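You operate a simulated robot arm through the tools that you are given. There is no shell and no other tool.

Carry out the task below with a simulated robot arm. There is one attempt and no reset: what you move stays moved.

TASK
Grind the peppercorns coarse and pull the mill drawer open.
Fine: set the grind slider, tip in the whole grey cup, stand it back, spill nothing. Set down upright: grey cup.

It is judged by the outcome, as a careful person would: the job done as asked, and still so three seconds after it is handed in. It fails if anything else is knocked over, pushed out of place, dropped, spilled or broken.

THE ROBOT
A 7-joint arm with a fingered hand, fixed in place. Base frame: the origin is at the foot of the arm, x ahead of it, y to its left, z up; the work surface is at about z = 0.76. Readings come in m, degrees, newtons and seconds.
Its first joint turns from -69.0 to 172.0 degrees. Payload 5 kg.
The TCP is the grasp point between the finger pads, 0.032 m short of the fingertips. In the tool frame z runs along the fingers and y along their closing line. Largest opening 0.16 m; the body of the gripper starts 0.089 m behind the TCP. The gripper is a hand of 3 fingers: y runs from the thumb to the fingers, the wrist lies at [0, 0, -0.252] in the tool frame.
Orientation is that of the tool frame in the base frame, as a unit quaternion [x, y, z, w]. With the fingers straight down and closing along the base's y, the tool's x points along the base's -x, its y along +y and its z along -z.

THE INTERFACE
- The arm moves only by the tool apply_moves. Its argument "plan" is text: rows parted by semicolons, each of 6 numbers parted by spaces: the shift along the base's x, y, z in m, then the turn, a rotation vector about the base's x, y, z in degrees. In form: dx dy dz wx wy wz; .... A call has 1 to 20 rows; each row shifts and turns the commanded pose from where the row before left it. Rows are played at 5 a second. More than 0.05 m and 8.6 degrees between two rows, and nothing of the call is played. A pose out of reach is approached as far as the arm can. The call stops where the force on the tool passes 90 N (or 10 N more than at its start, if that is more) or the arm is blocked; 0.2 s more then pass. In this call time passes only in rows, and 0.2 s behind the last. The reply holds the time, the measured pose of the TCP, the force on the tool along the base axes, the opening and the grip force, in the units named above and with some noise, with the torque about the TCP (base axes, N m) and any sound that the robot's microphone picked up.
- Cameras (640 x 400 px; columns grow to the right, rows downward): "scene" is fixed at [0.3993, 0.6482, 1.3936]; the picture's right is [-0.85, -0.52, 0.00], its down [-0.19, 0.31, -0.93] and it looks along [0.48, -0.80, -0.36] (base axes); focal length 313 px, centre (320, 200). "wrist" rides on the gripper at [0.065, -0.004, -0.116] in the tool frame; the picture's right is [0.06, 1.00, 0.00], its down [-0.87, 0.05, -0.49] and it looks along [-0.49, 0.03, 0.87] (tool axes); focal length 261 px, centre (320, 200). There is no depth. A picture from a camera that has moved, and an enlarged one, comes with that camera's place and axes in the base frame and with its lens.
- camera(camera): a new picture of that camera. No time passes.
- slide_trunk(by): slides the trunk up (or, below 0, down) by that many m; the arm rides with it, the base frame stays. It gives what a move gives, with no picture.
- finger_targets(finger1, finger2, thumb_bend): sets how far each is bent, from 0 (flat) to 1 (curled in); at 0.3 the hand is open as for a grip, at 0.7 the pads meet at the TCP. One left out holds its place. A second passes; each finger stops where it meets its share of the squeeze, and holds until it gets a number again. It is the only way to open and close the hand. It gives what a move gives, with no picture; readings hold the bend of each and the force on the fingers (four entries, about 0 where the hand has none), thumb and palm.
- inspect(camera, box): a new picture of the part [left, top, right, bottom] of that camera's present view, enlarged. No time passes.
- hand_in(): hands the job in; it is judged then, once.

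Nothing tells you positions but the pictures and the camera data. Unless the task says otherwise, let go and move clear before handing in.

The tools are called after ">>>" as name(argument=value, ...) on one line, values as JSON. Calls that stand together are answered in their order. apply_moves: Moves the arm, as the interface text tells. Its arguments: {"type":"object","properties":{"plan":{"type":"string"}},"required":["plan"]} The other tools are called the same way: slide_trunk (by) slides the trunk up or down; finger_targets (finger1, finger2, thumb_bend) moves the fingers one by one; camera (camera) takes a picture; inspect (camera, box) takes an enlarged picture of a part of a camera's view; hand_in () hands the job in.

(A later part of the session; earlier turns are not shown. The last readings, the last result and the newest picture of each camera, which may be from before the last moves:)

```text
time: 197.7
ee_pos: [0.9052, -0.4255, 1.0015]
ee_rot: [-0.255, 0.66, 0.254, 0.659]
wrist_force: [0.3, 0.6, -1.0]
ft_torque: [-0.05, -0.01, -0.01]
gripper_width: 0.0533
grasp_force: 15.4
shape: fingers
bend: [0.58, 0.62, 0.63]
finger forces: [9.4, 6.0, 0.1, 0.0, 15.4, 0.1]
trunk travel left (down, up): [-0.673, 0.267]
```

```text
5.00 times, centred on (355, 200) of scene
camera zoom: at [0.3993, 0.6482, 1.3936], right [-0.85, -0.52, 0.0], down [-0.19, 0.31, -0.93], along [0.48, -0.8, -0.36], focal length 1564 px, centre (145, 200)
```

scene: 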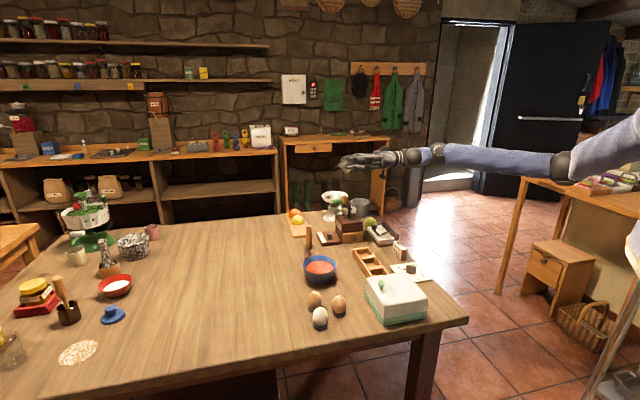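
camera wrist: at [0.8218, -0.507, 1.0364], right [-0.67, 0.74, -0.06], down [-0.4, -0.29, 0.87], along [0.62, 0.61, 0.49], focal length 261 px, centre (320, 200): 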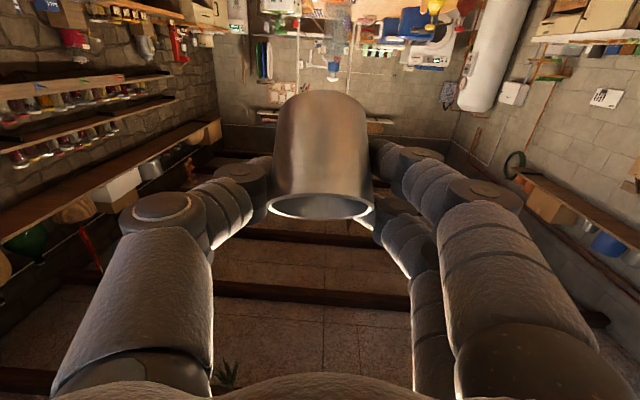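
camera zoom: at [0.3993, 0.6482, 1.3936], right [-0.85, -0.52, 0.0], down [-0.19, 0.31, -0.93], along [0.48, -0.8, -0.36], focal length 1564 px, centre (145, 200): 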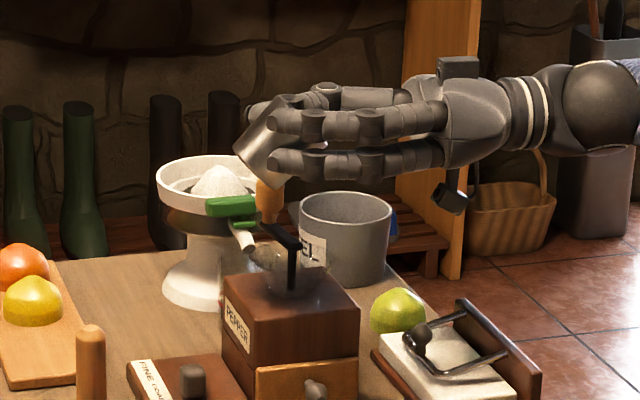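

Clear view: the cup leans with its lip side toward the hand, over the hopper. Lower another 4 cm.

>>> slide_trunk(by=-0.042)

>>> inspect(camera="scene", box=[320, 175, 390, 235])

```text
time: 198.5
ee_pos: [0.9046, -0.4263, 0.9591]
ee_rot: [-0.255, 0.66, 0.254, 0.659]
wrist_force: [-0.8, 0.1, 0.4]
ft_torque: [-0.02, 0.0, -0.03]
gripper_width: 0.0532
grasp_force: 15.6
shape: fingers
bend: [0.58, 0.62, 0.63]
finger forces: [9.5, 6.0, 0.1, 0.0, 15.5, 0.0]
trunk travel left (down, up): [-0.631, 0.309]
```

```text
6.67 times, centred on (355, 205) of scene
camera zoom: at [0.3993, 0.6482, 1.3936], right [-0.85, -0.52, 0.0], down [-0.19, 0.31, -0.93], along [0.48, -0.8, -0.36], focal length 2085 px, centre (87, 167)
```

zoom: 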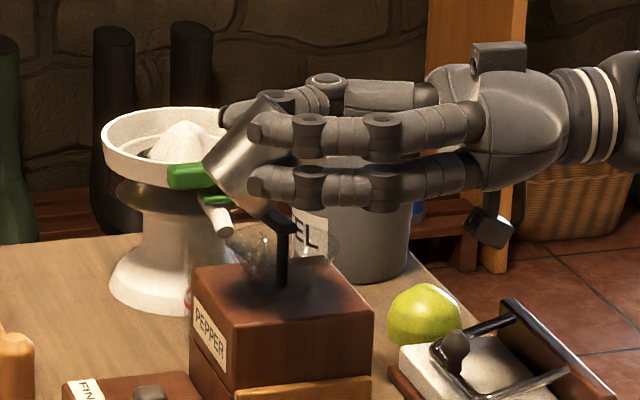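

Lip side is over the hopper. Begin rolling the cup, first 45°.

>>> apply_moves(plan="0 0 0 3.7 3.35 0; 0 0 0 3.7 3.35 0; 0 0 0 3.7 3.35 0; 0 0 0 3.7 3.35 0; 0 0 0 3.7 3.35 0; 0 0 0 3.7 3.35 0; 0 0 0 3.7 3.35 0; 0 0 0 3.7 3.35 0; 0 0 0 3.7 3.35 0")

>>> inspect(camera="scene", box=[320, 175, 390, 235])

>>> camera(camera="wrist")

```text
time: 200.5
ee_pos: [0.906, -0.4251, 0.9582]
ee_rot: [0.017, 0.707, 0.488, 0.511]
wrist_force: [-1.1, 0.0, 0.4]
ft_torque: [-0.03, 0.03, -0.02]
gripper_width: 0.0532
grasp_force: 15.6
shape: fingers
bend: [0.58, 0.62, 0.63]
finger forces: [9.2, 6.2, 0.1, 0.0, 15.8, 0.1]
trunk travel left (down, up): [-0.631, 0.309]
```

```text
6.67 times, centred on (355, 205) of scene
camera zoom: at [0.3993, 0.6482, 1.3936], right [-0.85, -0.52, 0.0], down [-0.19, 0.31, -0.93], along [0.48, -0.8, -0.36], focal length 2085 px, centre (87, 167)
```

zoom: 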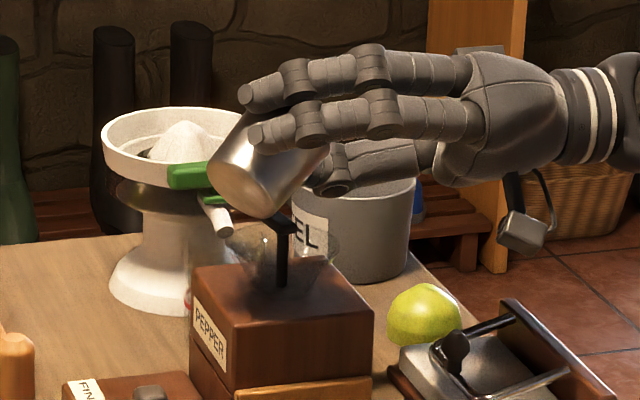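

```text
taken
camera wrist: at [0.7907, -0.4716, 0.9105], right [-0.5, 0.56, 0.66], down [0.02, -0.76, 0.65], along [0.86, 0.34, 0.37], focal length 261 px, centre (320, 200)
```

wrist: 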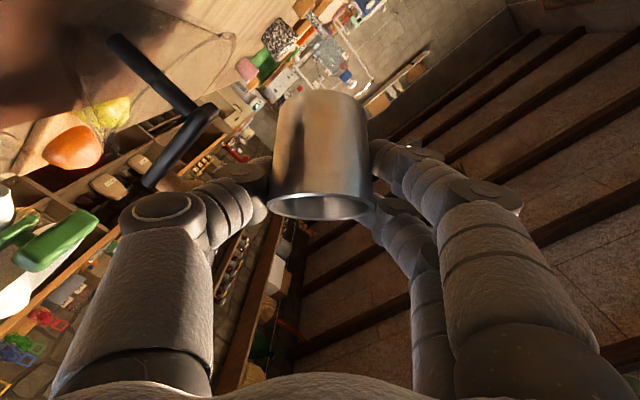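

The thumb is passing above the crank arm without contact. I'll raise 8 mm for margin and roll on to about 90°.

>>> apply_moves(plan="0 0 0.004 1.5 1.35 0; 0 0 0.004 3.7 3.35 0; 0 0 0 3.7 3.35 0; 0 0 0 3.7 3.35 0; 0 0 0 3.7 3.35 0; 0 0 0 3.7 3.35 0")

>>> inspect(camera="scene", box=[320, 175, 390, 235])

>>> camera(camera="wrist")

```text
time: 201.9
ee_pos: [0.9056, -0.4261, 0.9659]
ee_rot: [0.181, 0.683, 0.594, 0.383]
wrist_force: [-0.6, -0.8, -1.6]
ft_torque: [0.01, 0.0, 0.0]
gripper_width: 0.0532
grasp_force: 15.6
shape: fingers
bend: [0.58, 0.62, 0.63]
finger forces: [9.2, 6.1, 0.0, 0.1, 15.8, 0.1]
trunk travel left (down, up): [-0.631, 0.309]
```

```text
6.67 times, centred on (355, 205) of scene
camera zoom: at [0.3993, 0.6482, 1.3936], right [-0.85, -0.52, 0.0], down [-0.19, 0.31, -0.93], along [0.48, -0.8, -0.36], focal length 2085 px, centre (87, 167)
```

zoom: 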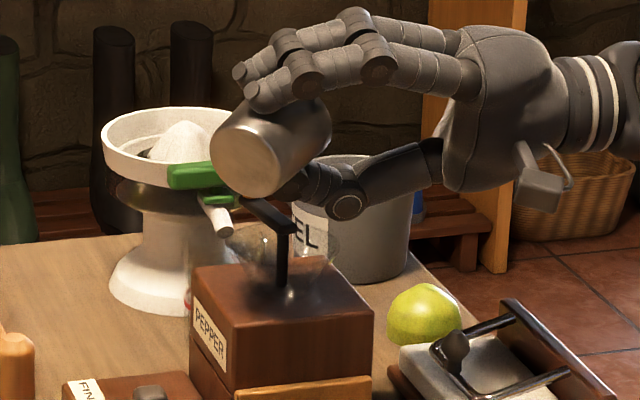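

```text
taken
camera wrist: at [0.7785, -0.4581, 0.9435], right [-0.25, 0.27, 0.93], down [0.18, -0.93, 0.32], along [0.95, 0.25, 0.18], focal length 261 px, centre (320, 200)
```

wrist: 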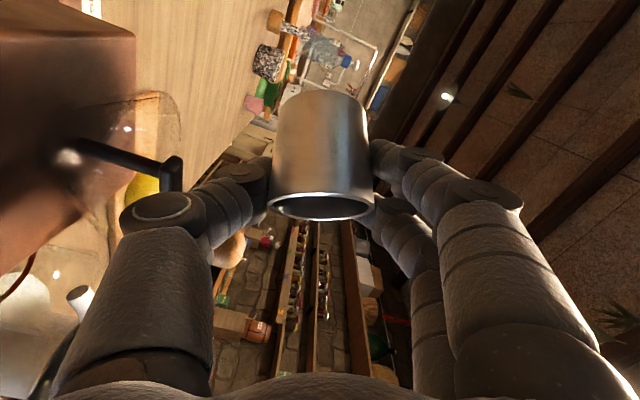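

Tilt is about 77° now with no spill visible. Continue rolling slowly.

>>> apply_moves(plan="0 0 0 3.7 3.35 0; 0 0 0 3.7 3.35 0; 0 0 0 3.7 3.35 0; 0 0 0 3.7 3.35 0; 0 0 0 3.7 3.35 0")

>>> inspect(camera="scene", box=[320, 175, 390, 235])

>>> camera(camera="wrist")

```text
time: 203.1
ee_pos: [0.9052, -0.427, 0.9662]
ee_rot: [0.324, 0.628, 0.663, 0.247]
wrist_force: [0.1, 0.3, 0.5]
ft_torque: [0.01, 0.0, 0.0]
gripper_width: 0.0532
grasp_force: 15.1
shape: fingers
bend: [0.58, 0.62, 0.63]
finger forces: [9.1, 6.1, 0.1, 0.0, 15.8, 0.0]
trunk travel left (down, up): [-0.631, 0.309]
```

```text
6.67 times, centred on (355, 205) of scene
camera zoom: at [0.3993, 0.6482, 1.3936], right [-0.85, -0.52, 0.0], down [-0.19, 0.31, -0.93], along [0.48, -0.8, -0.36], focal length 2085 px, centre (87, 167)
```

zoom: 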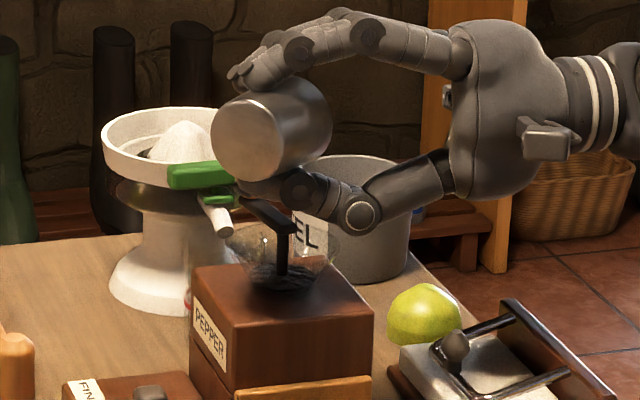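

```text
taken
camera wrist: at [0.7758, -0.4558, 0.9711], right [0.04, -0.04, 1.0], down [0.22, -0.97, -0.05], along [0.97, 0.22, -0.03], focal length 261 px, centre (320, 200)
```

wrist: 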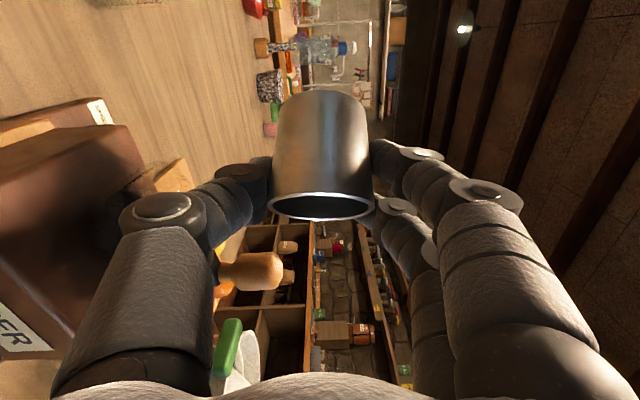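

Dark peppercorns are now appearing in the hopper. Continue rolling to empty the cup completely.

>>> apply_moves(plan="0 0 0 3.7 3.35 0; 0 0 0 3.7 3.35 0; 0 0 0 3.7 3.35 0; 0 0 0 3.7 3.35 0; 0 0 0 0 0 0; 0 0 0 0 0 0")

>>> inspect(camera="scene", box=[320, 175, 390, 235])

>>> apply_moves(plan="0 0 0 3.7 3.35 0; 0 0 0 3.7 3.35 0; 0 0 0 3.7 3.35 0; 0 0 0 3.7 3.35 0; 0 0 0 0 0 0; 0 0 0 0 0 0; 0 0 0 0 0 0; 0 0 0 0 0 0; 0 0 0 0 0 0")

>>> inspect(camera="scene", box=[320, 175, 390, 235])

>>> inspect(camera="wrist", box=[220, 70, 420, 250])

```text
time: 204.5
ee_pos: [0.9048, -0.4265, 0.9667]
ee_rot: [0.428, 0.562, 0.696, 0.129]
wrist_force: [-0.7, -0.6, 0.6]
ft_torque: [0.0, -0.01, 0.01]
gripper_width: 0.0533
grasp_force: 15.1
shape: fingers
bend: [0.58, 0.62, 0.63]
finger forces: [9.2, 6.2, 0.0, 0.0, 15.7, 0.0]
trunk travel left (down, up): [-0.631, 0.309]
```

```text
6.67 times, centred on (355, 205) of scene
camera zoom: at [0.3993, 0.6482, 1.3936], right [-0.85, -0.52, 0.0], down [-0.19, 0.31, -0.93], along [0.48, -0.8, -0.36], focal length 2085 px, centre (87, 167)
```

zoom: 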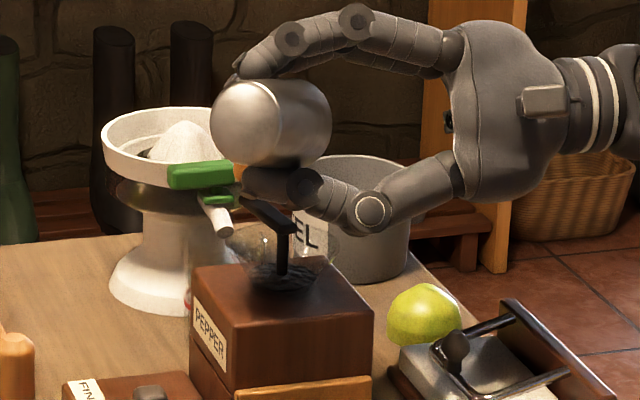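

```text
time: 206.5
ee_pos: [0.904, -0.4261, 0.9655]
ee_rot: [0.519, 0.479, 0.708, 0.006]
wrist_force: [-0.2, 0.1, -1.2]
ft_torque: [0.0, -0.03, 0.05]
gripper_width: 0.0533
grasp_force: 15.9
shape: fingers
bend: [0.58, 0.62, 0.63]
finger forces: [9.3, 6.0, 0.1, 0.1, 15.6, 0.0]
trunk travel left (down, up): [-0.631, 0.309]
```

```text
6.67 times, centred on (355, 205) of scene
camera zoom: at [0.3993, 0.6482, 1.3936], right [-0.85, -0.52, 0.0], down [-0.19, 0.31, -0.93], along [0.48, -0.8, -0.36], focal length 2085 px, centre (87, 167)
```

zoom: 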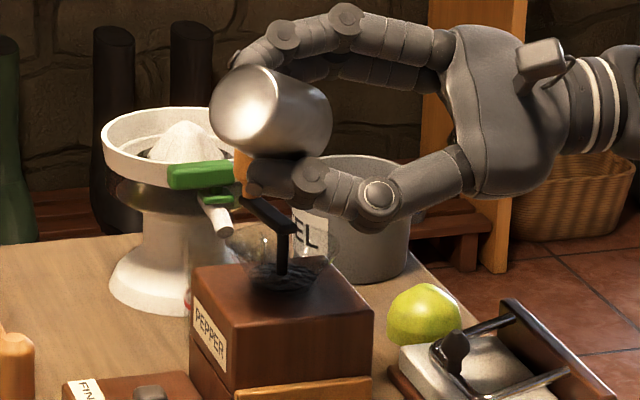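

```text
2.22 times, centred on (320, 160) of wrist
camera zoom: at [0.7867, -0.4681, 1.0116], right [0.46, -0.51, 0.73], down [0.06, -0.8, -0.6], along [0.89, 0.32, -0.33], focal length 579 px, centre (320, 289)
```

zoom: 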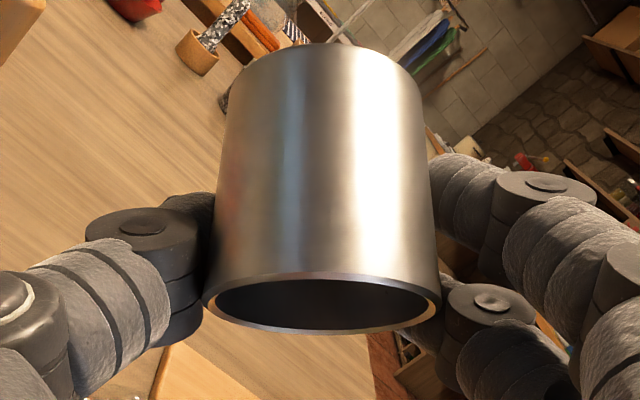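

The cup is tipped about 122°. I'll roll a little further and wait a moment to be sure everything has come out.

>>> apply_moves(plan="0 0 0 3.7 3.35 0; 0 0 0 3.7 3.35 0; 0 0 0 3.7 3.35 0; 0 0 0 0 0 0; 0 0 0 0 0 0; 0 0 0 0 0 0; 0 0 0 0 0 0; 0 0 0 0 0 0; 0 0 0 0 0 0; 0 0 0 0 0 0; 0 0 0 0 0 0")

>>> inspect(camera="scene", box=[320, 190, 380, 240])

>>> camera(camera="wrist")

```text
time: 208.9
ee_pos: [0.9056, -0.4263, 0.9674]
ee_rot: [0.577, 0.408, 0.702, -0.086]
wrist_force: [0.8, -0.2, -0.9]
ft_torque: [0.0, 0.0, -0.02]
gripper_width: 0.053
grasp_force: 16.2
shape: fingers
bend: [0.58, 0.62, 0.63]
finger forces: [9.3, 6.1, 0.1, 0.0, 15.7, 0.1]
trunk travel left (down, up): [-0.631, 0.309]
```

```text
8.00 times, centred on (350, 215) of scene
camera zoom: at [0.3993, 0.6482, 1.3936], right [-0.85, -0.52, 0.0], down [-0.19, 0.31, -0.93], along [0.48, -0.8, -0.36], focal length 2502 px, centre (80, 80)
```

zoom: 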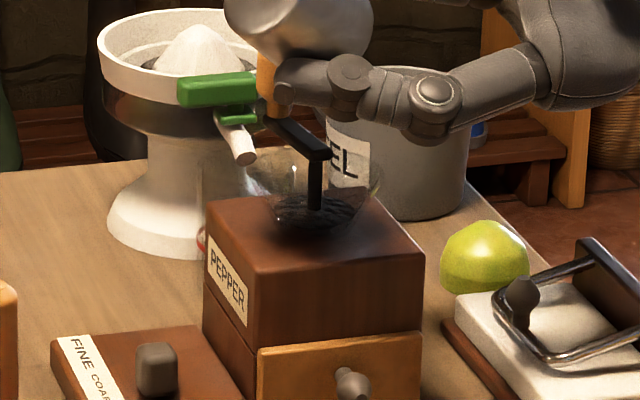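

```text
taken
camera wrist: at [0.7961, -0.4778, 1.0225], right [0.57, -0.63, 0.53], down [-0.06, -0.67, -0.74], along [0.82, 0.39, -0.42], focal length 261 px, centre (320, 200)
```

wrist: 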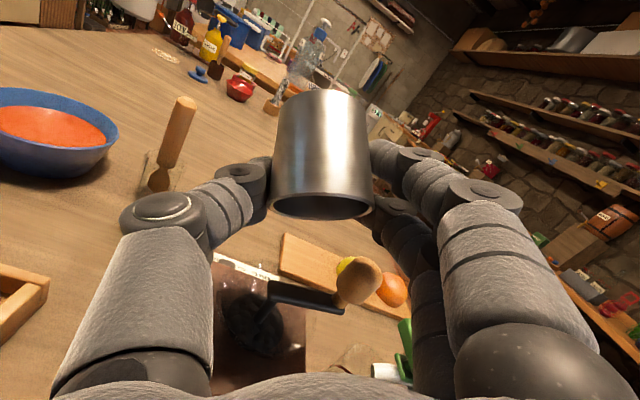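

All in the hopper, with nothing spilled on the mill or table. Raise with the trunk first, then unroll at height as rehearsed.

>>> slide_trunk(by=0.142)

>>> apply_moves(plan="0 0 0 -5.5 -5 0; 0 0 0 -5.5 -5 0; 0 0 0 -5.5 -5 0; 0 0 0 -5.5 -5 0; 0 0 0 -5.5 -5 0; 0 0 0 -5.5 -5 0; 0 0 0 -5.5 -5 0; 0 0 0 -5.5 -5 0; 0 0 0 -5.5 -5 0; 0 0 0 -5.5 -5 0; 0 0 0 0 0 0")

>>> inspect(camera="scene", box=[310, 130, 400, 240])

```text
time: 210.6
ee_pos: [0.9053, -0.4256, 1.109]
ee_rot: [0.578, 0.407, 0.702, -0.086]
wrist_force: [0.7, -0.7, 0.3]
ft_torque: [-0.01, 0.0, 0.01]
gripper_width: 0.0533
grasp_force: 15.2
shape: fingers
bend: [0.58, 0.62, 0.63]
finger forces: [9.3, 6.1, 0.1, 0.0, 15.7, 0.0]
trunk travel left (down, up): [-0.773, 0.167]
```

```text
time: 213.0
ee_pos: [0.9056, -0.4256, 1.1078]
ee_rot: [0.213, 0.674, 0.612, 0.356]
wrist_force: [0.4, 0.1, -0.4]
ft_torque: [-0.01, -0.02, 0.0]
gripper_width: 0.0532
grasp_force: 15.4
shape: fingers
bend: [0.58, 0.62, 0.63]
finger forces: [9.3, 5.9, 0.0, 0.0, 15.5, 0.0]
trunk travel left (down, up): [-0.773, 0.167]
```

```text
3.64 times, centred on (355, 185) of scene
camera zoom: at [0.3993, 0.6482, 1.3936], right [-0.85, -0.52, 0.0], down [-0.19, 0.31, -0.93], along [0.48, -0.8, -0.36], focal length 1137 px, centre (193, 254)
```

zoom: 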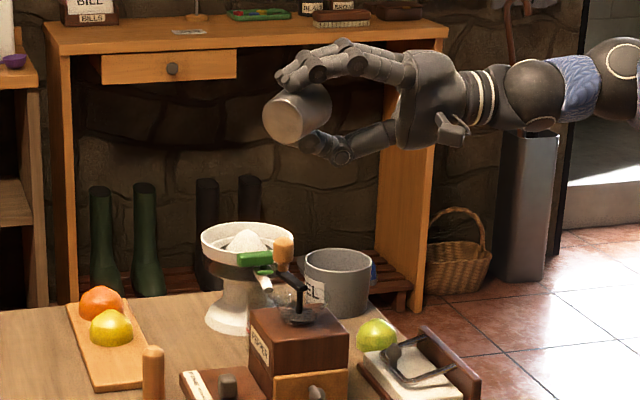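

Continue unrolling the remaining ~77°.

>>> apply_moves(plan="0 0 0 -5.75 -5.18 0; 0 0 0 -5.75 -5.18 0; 0 0 0 -5.75 -5.18 0; 0 0 0 -5.75 -5.18 0; 0 0 0 -5.75 -5.18 0; 0 0 0 -5.75 -5.18 0; 0 0 0 -5.75 -5.18 0; 0 0 0 -5.75 -5.18 0; 0 0 0 -5.75 -5.18 0; 0 0 0 -5.75 -5.18 0; 0 0 0 0 0 0")

>>> camera(camera="wrist")

>>> camera(camera="scene")

```text
time: 215.4
ee_pos: [0.9051, -0.4269, 1.1084]
ee_rot: [-0.256, 0.662, 0.254, 0.658]
wrist_force: [-0.4, 0.5, -0.2]
ft_torque: [-0.03, 0.02, 0.0]
gripper_width: 0.0531
grasp_force: 15.3
shape: fingers
bend: [0.58, 0.62, 0.63]
finger forces: [9.5, 6.0, 0.1, 0.0, 15.0, 0.1]
trunk travel left (down, up): [-0.773, 0.167]
```

```text
taken
camera wrist: at [0.8217, -0.5073, 1.0445], right [-0.67, 0.74, -0.06], down [-0.4, -0.29, 0.87], along [0.63, 0.61, 0.49], focal length 261 px, centre (320, 200)
```

wrist: 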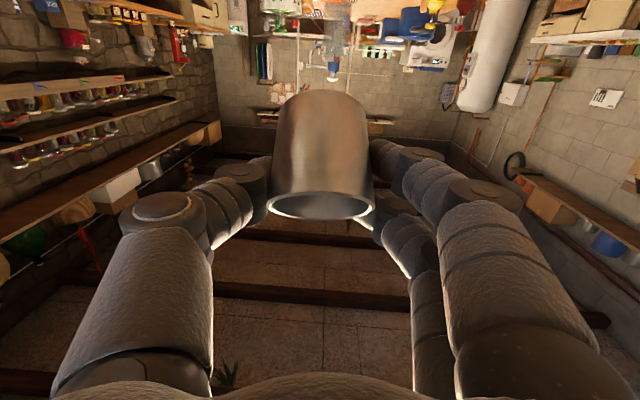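

```text
taken
```

scene: 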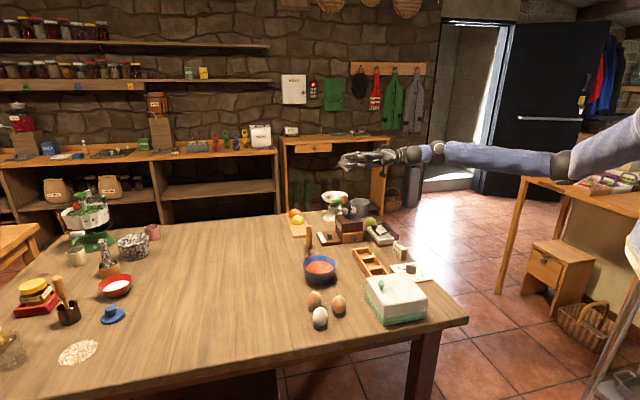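

Back to the horizontal pose exactly. Pitch down so the cup is upright again and carry it back over its place.

>>> apply_moves(plan="0 0 0 -2.9 3.2 0; 0 0 0 -4.5 5 0; 0 0 0 -4.8 5.3 0; 0 0 0 -4.8 5.3 0; 0 0 0 -4.8 5.3 0; 0 0 0 -4.5 5 0; 0 0 0 -2.4 2.65 0; 0 0 0 0 0 0")

>>> apply_moves(plan="0.0075 0.01 -0.002 0 0 0.3; 0.012 0.0155 -0.005 0 0 0.8; 0.0134 0.0175 -0.007 0 0 0.8; 0.0134 0.0175 -0.007 0 0 0.8; 0.0134 0.0175 -0.007 0 0 0.8; 0.0134 0.0175 -0.007 0 0 0.8; 0.0134 0.0175 -0.007 0 0 0.8; 0.0134 0.0175 -0.007 0 0 0.8; 0.0134 0.0175 -0.007 0 0 0.8; 0.013 0.017 -0.006 0 0 0.8; 0.007 0.009 -0.004 0 0 0.5; 0 0 0 0 0 0")

>>> camera(camera="wrist")

>>> inspect(camera="scene", box=[270, 130, 370, 270])

```text
time: 217.2
ee_pos: [0.9039, -0.4248, 1.1096]
ee_rot: [-0.33, 0.856, 0.144, 0.37]
wrist_force: [-0.6, 0.4, -0.7]
ft_torque: [0.04, -0.02, 0.0]
gripper_width: 0.053
grasp_force: 15.0
shape: fingers
bend: [0.58, 0.63, 0.63]
finger forces: [9.4, 5.8, 0.0, 0.1, 14.7, 0.0]
trunk travel left (down, up): [-0.773, 0.167]
```

```text
time: 219.8
ee_pos: [1.0369, -0.2529, 1.0422]
ee_rot: [-0.389, 0.831, 0.169, 0.36]
wrist_force: [1.1, 0.0, -1.3]
ft_torque: [0.0, 0.01, -0.01]
gripper_width: 0.0532
grasp_force: 15.1
shape: fingers
bend: [0.58, 0.63, 0.63]
finger forces: [9.4, 5.7, 0.1, 0.1, 14.7, 0.1]
trunk travel left (down, up): [-0.773, 0.167]
```

```text
taken
camera wrist: at [0.9576, -0.353, 1.0744], right [-0.79, 0.61, -0.04], down [0.11, 0.21, 0.97], along [0.6, 0.77, -0.24], focal length 261 px, centre (320, 200)
```

wrist: 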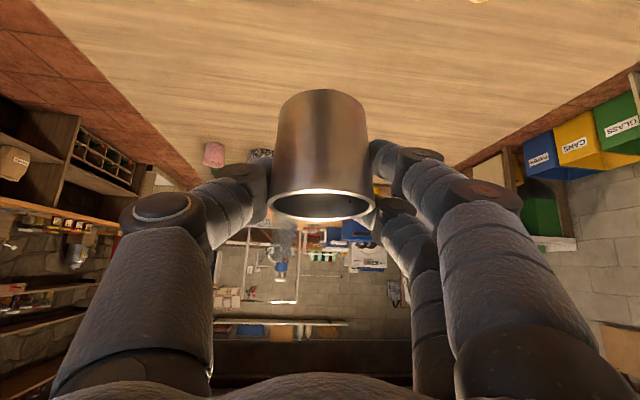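

```text
2.86 times, centred on (320, 200) of scene
camera zoom: at [0.3993, 0.6482, 1.3936], right [-0.85, -0.52, 0.0], down [-0.19, 0.31, -0.93], along [0.48, -0.8, -0.36], focal length 894 px, centre (320, 200)
```

zoom: 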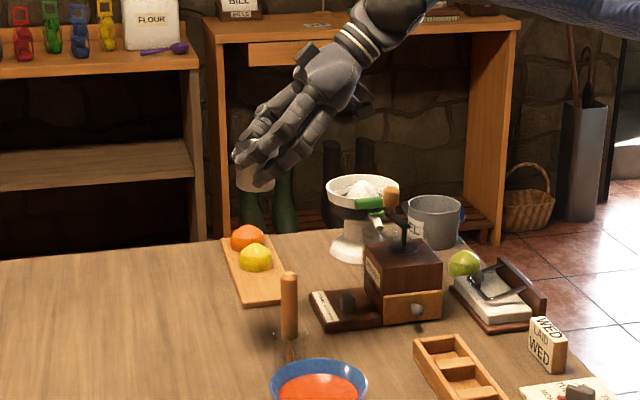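

Back above its original spot within 2 mm. Fine-correct and lower with the trunk in stages.

>>> apply_moves(plan="0.0013 0.0009 0 0 0 0; 0 0 0 0 0 0")

>>> slide_trunk(by=-0.2)

>>> slide_trunk(by=-0.022)

>>> inspect(camera="scene", box=[280, 200, 350, 270])

```text
time: 220.4
ee_pos: [1.0392, -0.2507, 1.0409]
ee_rot: [-0.388, 0.831, 0.169, 0.36]
wrist_force: [0.0, -0.7, -0.4]
ft_torque: [0.01, -0.01, -0.03]
gripper_width: 0.053
grasp_force: 14.2
shape: fingers
bend: [0.58, 0.63, 0.63]
finger forces: [9.4, 5.7, 0.0, 0.1, 14.6, 0.0]
trunk travel left (down, up): [-0.773, 0.167]
```

```text
time: 222.6
ee_pos: [1.0386, -0.2509, 0.8419]
ee_rot: [-0.388, 0.831, 0.168, 0.361]
wrist_force: [-0.2, -0.3, -1.3]
ft_torque: [-0.02, 0.0, -0.01]
gripper_width: 0.0529
grasp_force: 14.7
shape: fingers
bend: [0.58, 0.63, 0.63]
finger forces: [9.4, 5.6, 0.0, 0.0, 14.6, 0.0]
trunk travel left (down, up): [-0.573, 0.367]
```

```text
time: 223.3
ee_pos: [1.0397, -0.2501, 0.82]
ee_rot: [-0.388, 0.831, 0.169, 0.361]
wrist_force: [-0.3, 0.5, -1.1]
ft_torque: [-0.01, -0.03, -0.01]
gripper_width: 0.053
grasp_force: 15.0
shape: fingers
bend: [0.58, 0.63, 0.63]
finger forces: [9.4, 5.7, 0.0, 0.1, 14.6, 0.1]
trunk travel left (down, up): [-0.551, 0.389]
```

```text
5.71 times, centred on (315, 235) of scene
camera zoom: at [0.3993, 0.6482, 1.3936], right [-0.85, -0.52, 0.0], down [-0.19, 0.31, -0.93], along [0.48, -0.8, -0.36], focal length 1787 px, centre (349, 0)
```

zoom: 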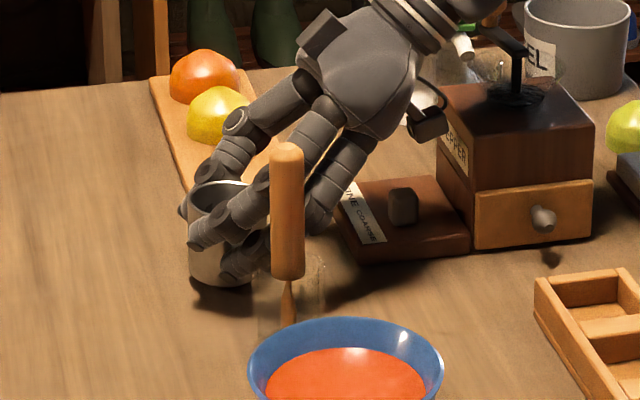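

Just above the table now. Lower the last millimetres in small steps, watching for contact.

>>> slide_trunk(by=-0.005)

>>> slide_trunk(by=-0.002)

>>> inspect(camera="scene", box=[285, 220, 335, 265])

```text
time: 223.8
ee_pos: [1.0371, -0.2504, 0.8153]
ee_rot: [-0.389, 0.831, 0.169, 0.36]
wrist_force: [0.2, -0.6, -0.9]
ft_torque: [0.0, 0.01, 0.01]
gripper_width: 0.053
grasp_force: 14.7
shape: fingers
bend: [0.58, 0.63, 0.63]
finger forces: [9.4, 5.7, 0.0, 0.0, 14.6, 0.0]
trunk travel left (down, up): [-0.546, 0.394]
```

```text
time: 224.3
ee_pos: [1.0385, -0.2496, 0.8149]
ee_rot: [-0.389, 0.831, 0.169, 0.36]
wrist_force: [1.2, -0.3, 3.0]
ft_torque: [0.05, 0.03, -0.02]
gripper_width: 0.053
grasp_force: 15.6
shape: fingers
bend: [0.58, 0.63, 0.63]
finger forces: [9.4, 6.6, 0.0, 0.0, 15.2, 0.0]
trunk travel left (down, up): [-0.544, 0.396]
```

```text
8.89 times, centred on (310, 242) of scene
camera zoom: at [0.3993, 0.6482, 1.3936], right [-0.85, -0.52, 0.0], down [-0.19, 0.31, -0.93], along [0.48, -0.8, -0.36], focal length 2780 px, centre (409, -178)
```

zoom: 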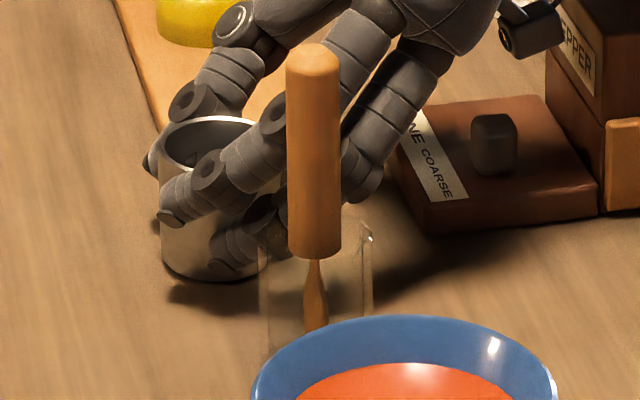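

The cup has touched down (Fz ≈ 3 N). Release it.

>>> finger_targets(finger1=0.55, finger2=0.55, thumb_bend=0.54)

>>> camera(camera="wrist")

>>> inspect(camera="scene", box=[285, 220, 335, 265])

```text
time: 225.3
ee_pos: [1.0388, -0.2525, 0.8128]
ee_rot: [-0.389, 0.831, 0.17, 0.361]
wrist_force: [-0.6, -0.5, -0.9]
ft_torque: [0.01, 0.02, -0.03]
gripper_width: 0.069
grasp_force: 0.1
shape: fingers
bend: [0.55, 0.55, 0.54]
finger forces: [0.3, 0.0, 0.0, 0.0, 0.0, 0.1]
trunk travel left (down, up): [-0.544, 0.396]
```

```text
taken
camera wrist: at [0.9593, -0.352, 0.8453], right [-0.79, 0.61, -0.04], down [0.11, 0.21, 0.97], along [0.6, 0.77, -0.24], focal length 261 px, centre (320, 200)
```

wrist: 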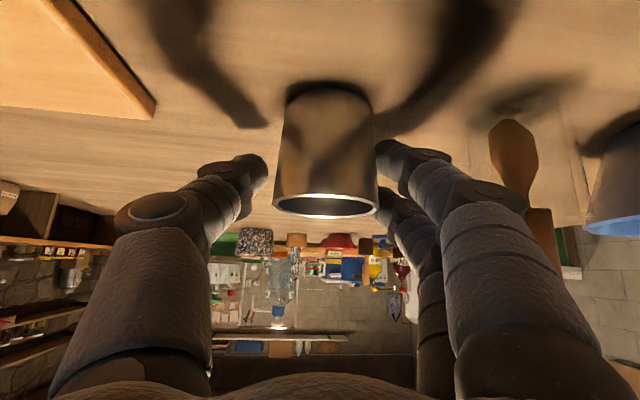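

```text
8.89 times, centred on (310, 242) of scene
camera zoom: at [0.3993, 0.6482, 1.3936], right [-0.85, -0.52, 0.0], down [-0.19, 0.31, -0.93], along [0.48, -0.8, -0.36], focal length 2780 px, centre (409, -178)
```

zoom: 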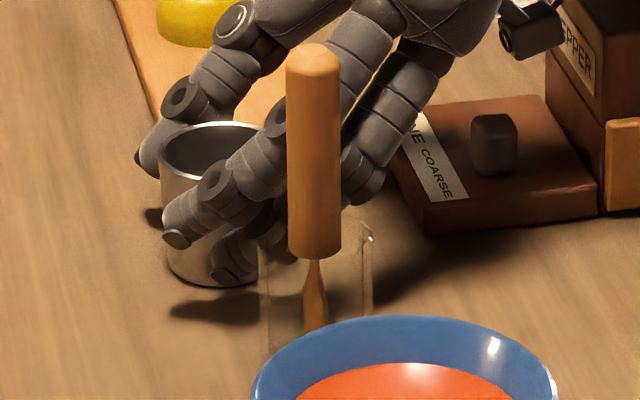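

One finger still brushes the cup (0.3 N). Open the fingers slightly more before lifting.

>>> finger_targets(finger1=0.525, finger2=0.53, thumb_bend=0.54)

>>> slide_trunk(by=0.02)

>>> inspect(camera="scene", box=[285, 215, 335, 260])

```text
time: 226.3
ee_pos: [1.0387, -0.2495, 0.8125]
ee_rot: [-0.389, 0.831, 0.17, 0.36]
wrist_force: [-0.1, 0.5, 0.4]
ft_torque: [-0.01, 0.0, -0.01]
gripper_width: 0.0746
grasp_force: 0.2
shape: fingers
bend: [0.52, 0.53, 0.54]
finger forces: [0.0, 0.1, 0.0, 0.1, 0.0, 0.0]
trunk travel left (down, up): [-0.544, 0.396]
```

```text
time: 227.0
ee_pos: [1.0392, -0.2503, 0.8336]
ee_rot: [-0.388, 0.832, 0.169, 0.359]
wrist_force: [1.1, -0.6, -0.2]
ft_torque: [0.01, 0.02, 0.01]
gripper_width: 0.0747
grasp_force: 0.1
shape: fingers
bend: [0.52, 0.53, 0.54]
finger forces: [0.0, 0.1, 0.0, 0.0, 0.0, 0.0]
trunk travel left (down, up): [-0.564, 0.376]
```

```text
8.89 times, centred on (310, 238) of scene
camera zoom: at [0.3993, 0.6482, 1.3936], right [-0.85, -0.52, 0.0], down [-0.19, 0.31, -0.93], along [0.48, -0.8, -0.36], focal length 2780 px, centre (409, -133)
```

zoom: 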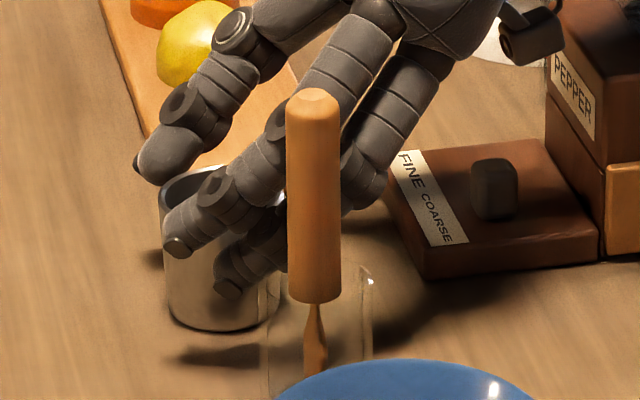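

Free of contact and the cup stays upright on the table. Raise the rest of the way and check the cup.

>>> slide_trunk(by=0.21)

>>> inspect(camera="scene", box=[280, 190, 390, 260])

>>> inspect(camera="scene", box=[285, 215, 335, 260])

```text
time: 229.2
ee_pos: [1.0379, -0.2508, 1.0426]
ee_rot: [-0.389, 0.831, 0.17, 0.36]
wrist_force: [0.2, -0.7, 0.4]
ft_torque: [0.04, 0.0, 0.01]
gripper_width: 0.0744
grasp_force: 0.0
shape: fingers
bend: [0.52, 0.53, 0.54]
finger forces: [0.0, 0.0, 0.0, 0.0, 0.0, 0.0]
trunk travel left (down, up): [-0.774, 0.166]
```

```text
5.71 times, centred on (335, 225) of scene
camera zoom: at [0.3993, 0.6482, 1.3936], right [-0.85, -0.52, 0.0], down [-0.19, 0.31, -0.93], along [0.48, -0.8, -0.36], focal length 1787 px, centre (234, 57)
```

zoom: 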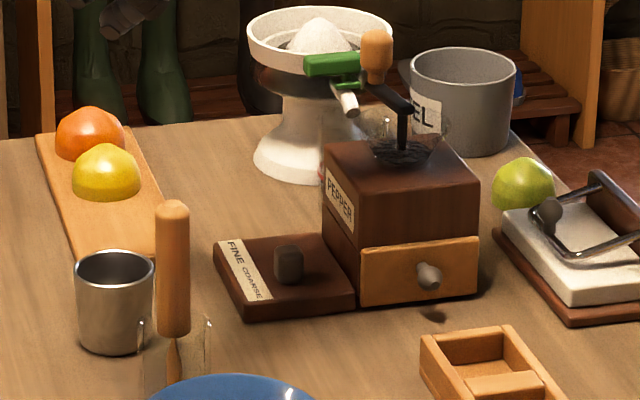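

```text
8.89 times, centred on (310, 238) of scene
camera zoom: at [0.3993, 0.6482, 1.3936], right [-0.85, -0.52, 0.0], down [-0.19, 0.31, -0.93], along [0.48, -0.8, -0.36], focal length 2780 px, centre (409, -133)
```

zoom: 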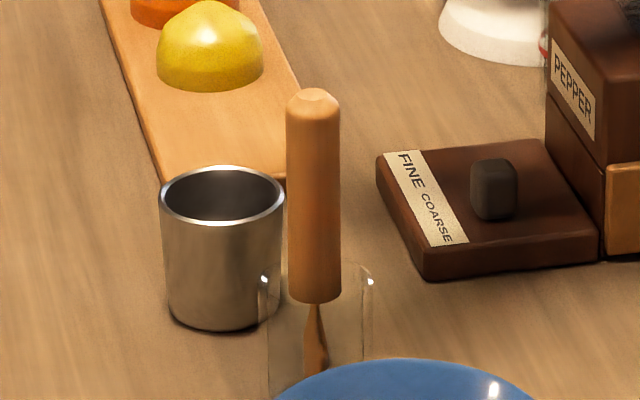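

The cup stands upright in its original place and the hopper holds the peppercorns. Next: grind. I'll bring the hand back to the crank-gripping orientation above the crank knob at the rear.

>>> apply_moves(plan="-0.008 -0.02 0.005 0 0 -4; -0.01 -0.025 0.005 0 0 -4; -0.01 -0.025 0.005 -5.3 5 0; -0.01 -0.025 0 -5.3 5 0; -0.01 -0.025 0 -5.3 5 0; -0.01 -0.025 0 0 0 0; -0.01 -0.025 0 0 0 0; -0.01 -0.025 0 0 0 0; -0.01 -0.024 0 0 0 0; 0 0 0 0 0 0")

>>> finger_targets(finger1=0.58, finger2=0.58, thumb_bend=0.58)

>>> camera(camera="wrist")

>>> camera(camera="scene")

```text
time: 231.4
ee_pos: [0.9525, -0.4692, 1.0573]
ee_rot: [-0.357, 0.908, 0.067, 0.207]
wrist_force: [-0.1, 0.0, 0.0]
ft_torque: [-0.01, -0.01, 0.02]
gripper_width: 0.0743
grasp_force: 0.1
shape: fingers
bend: [0.52, 0.53, 0.54]
finger forces: [0.0, 0.0, 0.0, 0.0, 0.0, 0.0]
trunk travel left (down, up): [-0.774, 0.166]
```

```text
time: 232.4
ee_pos: [0.9508, -0.4694, 1.0581]
ee_rot: [-0.357, 0.908, 0.067, 0.207]
wrist_force: [-0.1, 0.5, -0.3]
ft_torque: [0.01, 0.0, -0.04]
gripper_width: 0.0598
grasp_force: 0.2
shape: fingers
bend: [0.57, 0.57, 0.57]
finger forces: [0.0, 0.0, 0.0, 0.1, 0.1, 0.0]
trunk travel left (down, up): [-0.774, 0.166]
```

```text
taken
camera wrist: at [0.8735, -0.5438, 1.1352], right [-0.71, 0.7, -0.05], down [0.37, 0.45, 0.81], along [0.59, 0.56, -0.58], focal length 261 px, centre (320, 200)
```

wrist: 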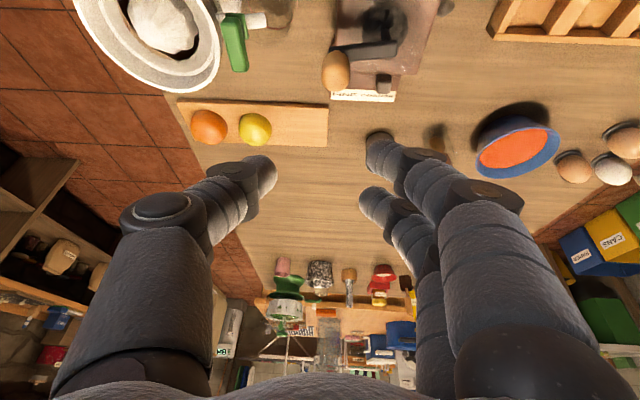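

```text
taken
```

scene: 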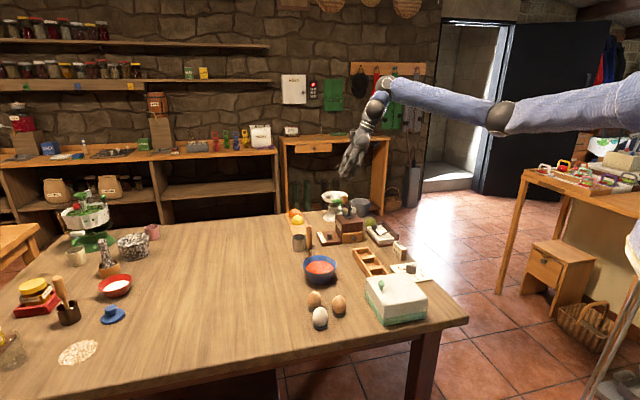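

Let me zoom in to locate the crank knob precisely.

>>> inspect(camera="wrist", box=[290, 0, 430, 110])

>>> inspect(camera="scene", box=[325, 185, 385, 230])

```text
3.64 times, centred on (360, 55) of wrist
camera zoom: at [0.8735, -0.5438, 1.1352], right [-0.71, 0.7, -0.05], down [0.37, 0.45, 0.81], along [0.59, 0.56, -0.58], focal length 948 px, centre (174, 727)
```

zoom: 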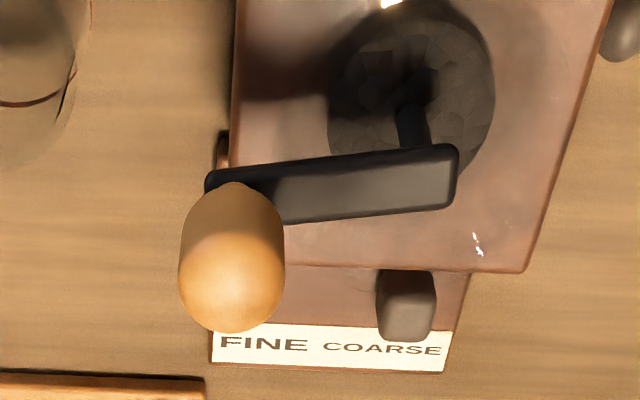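

```text
8.89 times, centred on (355, 208) of scene
camera zoom: at [0.3993, 0.6482, 1.3936], right [-0.85, -0.52, 0.0], down [-0.19, 0.31, -0.93], along [0.48, -0.8, -0.36], focal length 2780 px, centre (9, 133)
```

zoom: 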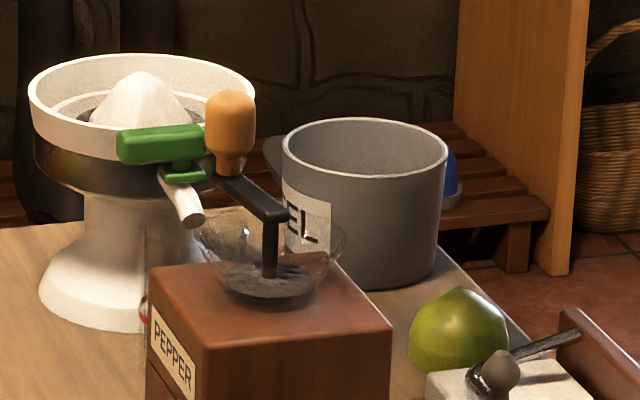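

The knob is at about (0.9515, -0.463), with the crank axis at (0.9145, -0.435) and radius 0.0465. Centre on it and descend.

>>> apply_moves(plan="0.0007 0.0064 -0.01 0 0 0; 0 0 -0.02 0 0 0; 0 0 -0.025 0 0 0; 0 0 -0.025 0 0 0; 0 0 -0.02 0 0 0; 0 0 -0.01 0 0 0; 0 0 0 0 0 0")

>>> inspect(camera="wrist", box=[220, 80, 420, 240])

>>> inspect(camera="scene", box=[325, 175, 385, 225])

```text
time: 234.1
ee_pos: [0.9513, -0.4645, 0.9486]
ee_rot: [-0.356, 0.909, 0.067, 0.207]
wrist_force: [0.3, -0.3, 0.6]
ft_torque: [-0.01, -0.01, -0.02]
gripper_width: 0.06
grasp_force: 0.0
shape: fingers
bend: [0.57, 0.57, 0.57]
finger forces: [0.1, 0.1, 0.1, 0.0, 0.0, 0.0]
trunk travel left (down, up): [-0.774, 0.166]
```

```text
2.50 times, centred on (320, 160) of wrist
camera zoom: at [0.8731, -0.5373, 1.0256], right [-0.71, 0.7, -0.05], down [0.37, 0.45, 0.81], along [0.59, 0.56, -0.58], focal length 652 px, centre (320, 300)
```

zoom: 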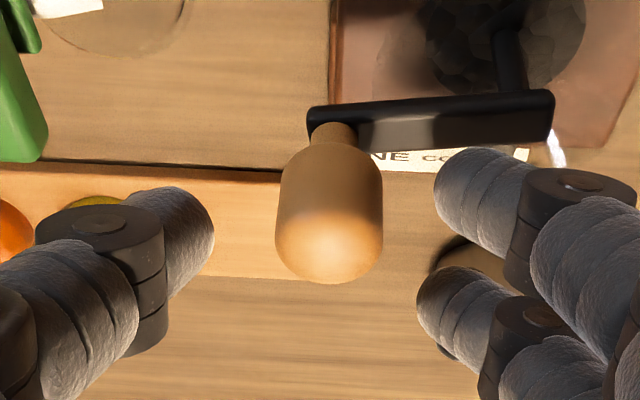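

```text
8.00 times, centred on (355, 200) of scene
camera zoom: at [0.3993, 0.6482, 1.3936], right [-0.85, -0.52, 0.0], down [-0.19, 0.31, -0.93], along [0.48, -0.8, -0.36], focal length 2502 px, centre (40, 200)
```

zoom: 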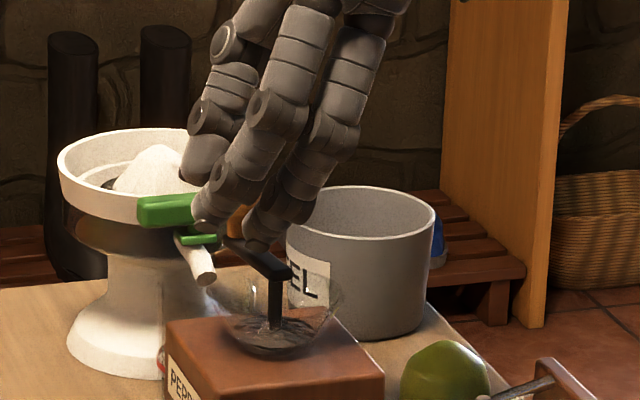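

Well centred. Close a bit more firmly on the knob.

>>> finger_targets(finger1=0.7, finger2=0.7, thumb_bend=0.71)

>>> inspect(camera="wrist", box=[220, 80, 420, 240])

```text
time: 235.1
ee_pos: [0.9526, -0.4643, 0.9479]
ee_rot: [-0.356, 0.909, 0.067, 0.208]
wrist_force: [-0.5, 0.2, -3.6]
ft_torque: [0.08, 0.08, -0.01]
gripper_width: 0.0271
grasp_force: 6.7
shape: fingers
bend: [0.65, 0.7, 0.68]
finger forces: [7.0, 0.0, 0.1, 0.0, 6.6, 0.0]
trunk travel left (down, up): [-0.774, 0.166]
```

```text
2.50 times, centred on (320, 160) of wrist
camera zoom: at [0.8733, -0.5373, 1.0254], right [-0.71, 0.7, -0.05], down [0.38, 0.45, 0.81], along [0.59, 0.56, -0.58], focal length 652 px, centre (320, 300)
```

zoom: 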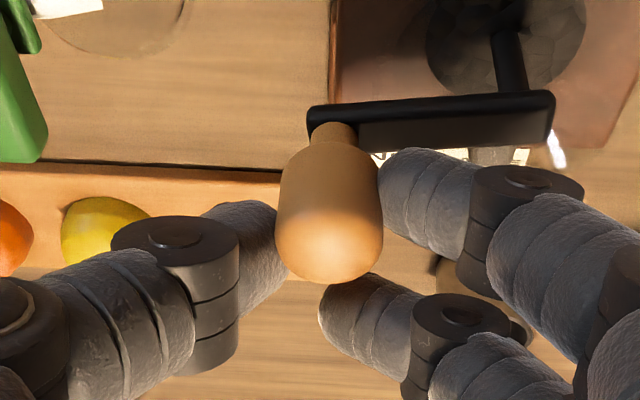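

Thumb and one finger hold the knob firmly. Turn the crank: first quarter turn, checking forces and sound.

>>> apply_moves(plan="0.0035 0.0065 0 0 0 0; 0.0034 0.0064 0 0 0 0; 0.0025 0.0143 0 0 0 0; -0.002 0.0144 0 0 0 0; -0.0064 0.0131 0 0 0 0; -0.0101 0.0104 0 0 0 0")

>>> inspect(camera="scene", box=[325, 175, 385, 225])

```text
time: 236.4
ee_pos: [0.9421, -0.3978, 0.948]
ee_rot: [-0.356, 0.909, 0.066, 0.207]
wrist_force: [-1.9, -3.2, -2.3]
ft_torque: [-0.04, 0.09, 0.0]
gripper_width: 0.0268
grasp_force: 7.3
shape: fingers
bend: [0.65, 0.7, 0.68]
finger forces: [7.1, 0.1, 0.0, 0.0, 6.6, 0.0]
trunk travel left (down, up): [-0.774, 0.166]
```

```text
8.00 times, centred on (355, 200) of scene
camera zoom: at [0.3993, 0.6482, 1.3936], right [-0.85, -0.52, 0.0], down [-0.19, 0.31, -0.93], along [0.48, -0.8, -0.36], focal length 2502 px, centre (40, 200)
```

zoom: 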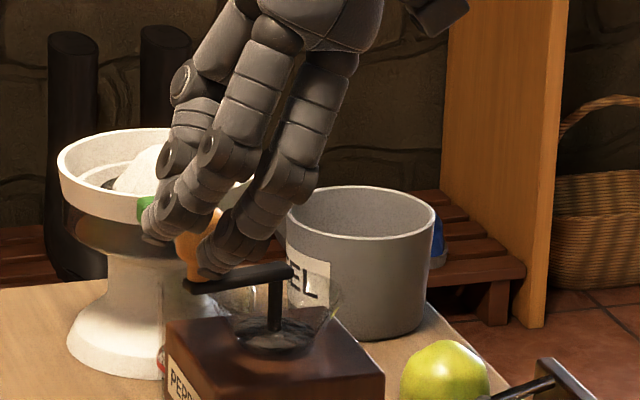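

The crank follows with light forces. Complete the turn.

>>> apply_moves(plan="-0.0129 0.0069 0 0 0 0; -0.0143 0.0025 0 0 0 0; -0.0144 -0.002 0 0 0 0; -0.0131 -0.0064 0 0 0 0; -0.0104 -0.0101 0 0 0 0; -0.0069 -0.0129 0 0 0 0; -0.0025 -0.0143 0 0 0 0")

>>> inspect(camera="scene", box=[325, 175, 385, 225])

```text
time: 238.1
ee_pos: [0.87, -0.433, 0.9475]
ee_rot: [-0.357, 0.908, 0.066, 0.208]
wrist_force: [3.0, 1.4, -1.6]
ft_torque: [0.05, 0.0, 0.0]
gripper_width: 0.027
grasp_force: 7.1
shape: fingers
bend: [0.65, 0.7, 0.68]
finger forces: [5.6, 0.0, 0.1, 0.0, 8.2, 0.1]
trunk travel left (down, up): [-0.774, 0.166]
```

```text
8.00 times, centred on (355, 200) of scene
camera zoom: at [0.3993, 0.6482, 1.3936], right [-0.85, -0.52, 0.0], down [-0.19, 0.31, -0.93], along [0.48, -0.8, -0.36], focal length 2502 px, centre (40, 200)
```

zoom: 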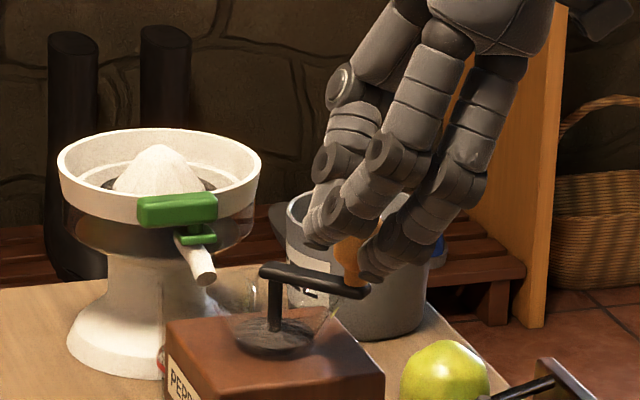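

Half a turn done, still smooth. Continue.

>>> apply_moves(plan="0.002 -0.0144 0 0 0 0; 0.0064 -0.0131 0 0 0 0; 0.0101 -0.0104 0 0 0 0; 0.0129 -0.0069 0 0 0 0; 0.0143 -0.0025 0 0 0 0; 0.0144 0.002 0 0 0 0; 0.0131 0.0064 0 0 0 0; 0.0104 0.0101 0 0 0 0")

>>> inspect(camera="scene", box=[325, 185, 375, 225])

```text
time: 239.8
ee_pos: [0.9505, -0.4637, 0.9479]
ee_rot: [-0.356, 0.909, 0.067, 0.207]
wrist_force: [-0.2, -0.1, -2.8]
ft_torque: [0.03, 0.1, 0.01]
gripper_width: 0.0265
grasp_force: 7.2
shape: fingers
bend: [0.66, 0.7, 0.68]
finger forces: [6.7, 0.0, 0.1, 0.0, 6.6, 0.0]
trunk travel left (down, up): [-0.774, 0.166]
```

```text
10.00 times, centred on (350, 205) of scene
camera zoom: at [0.3993, 0.6482, 1.3936], right [-0.85, -0.52, 0.0], down [-0.19, 0.31, -0.93], along [0.48, -0.8, -0.36], focal length 3128 px, centre (20, 150)
```

zoom: 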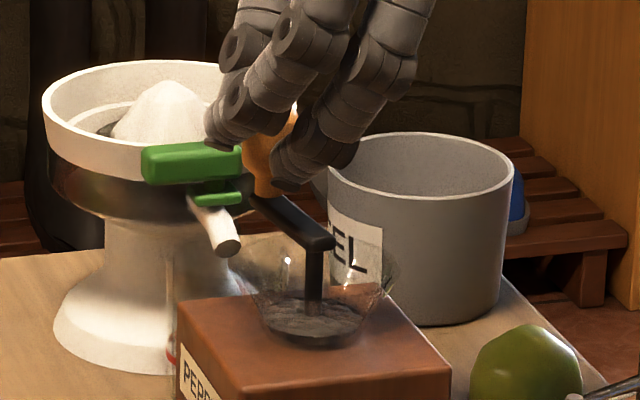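

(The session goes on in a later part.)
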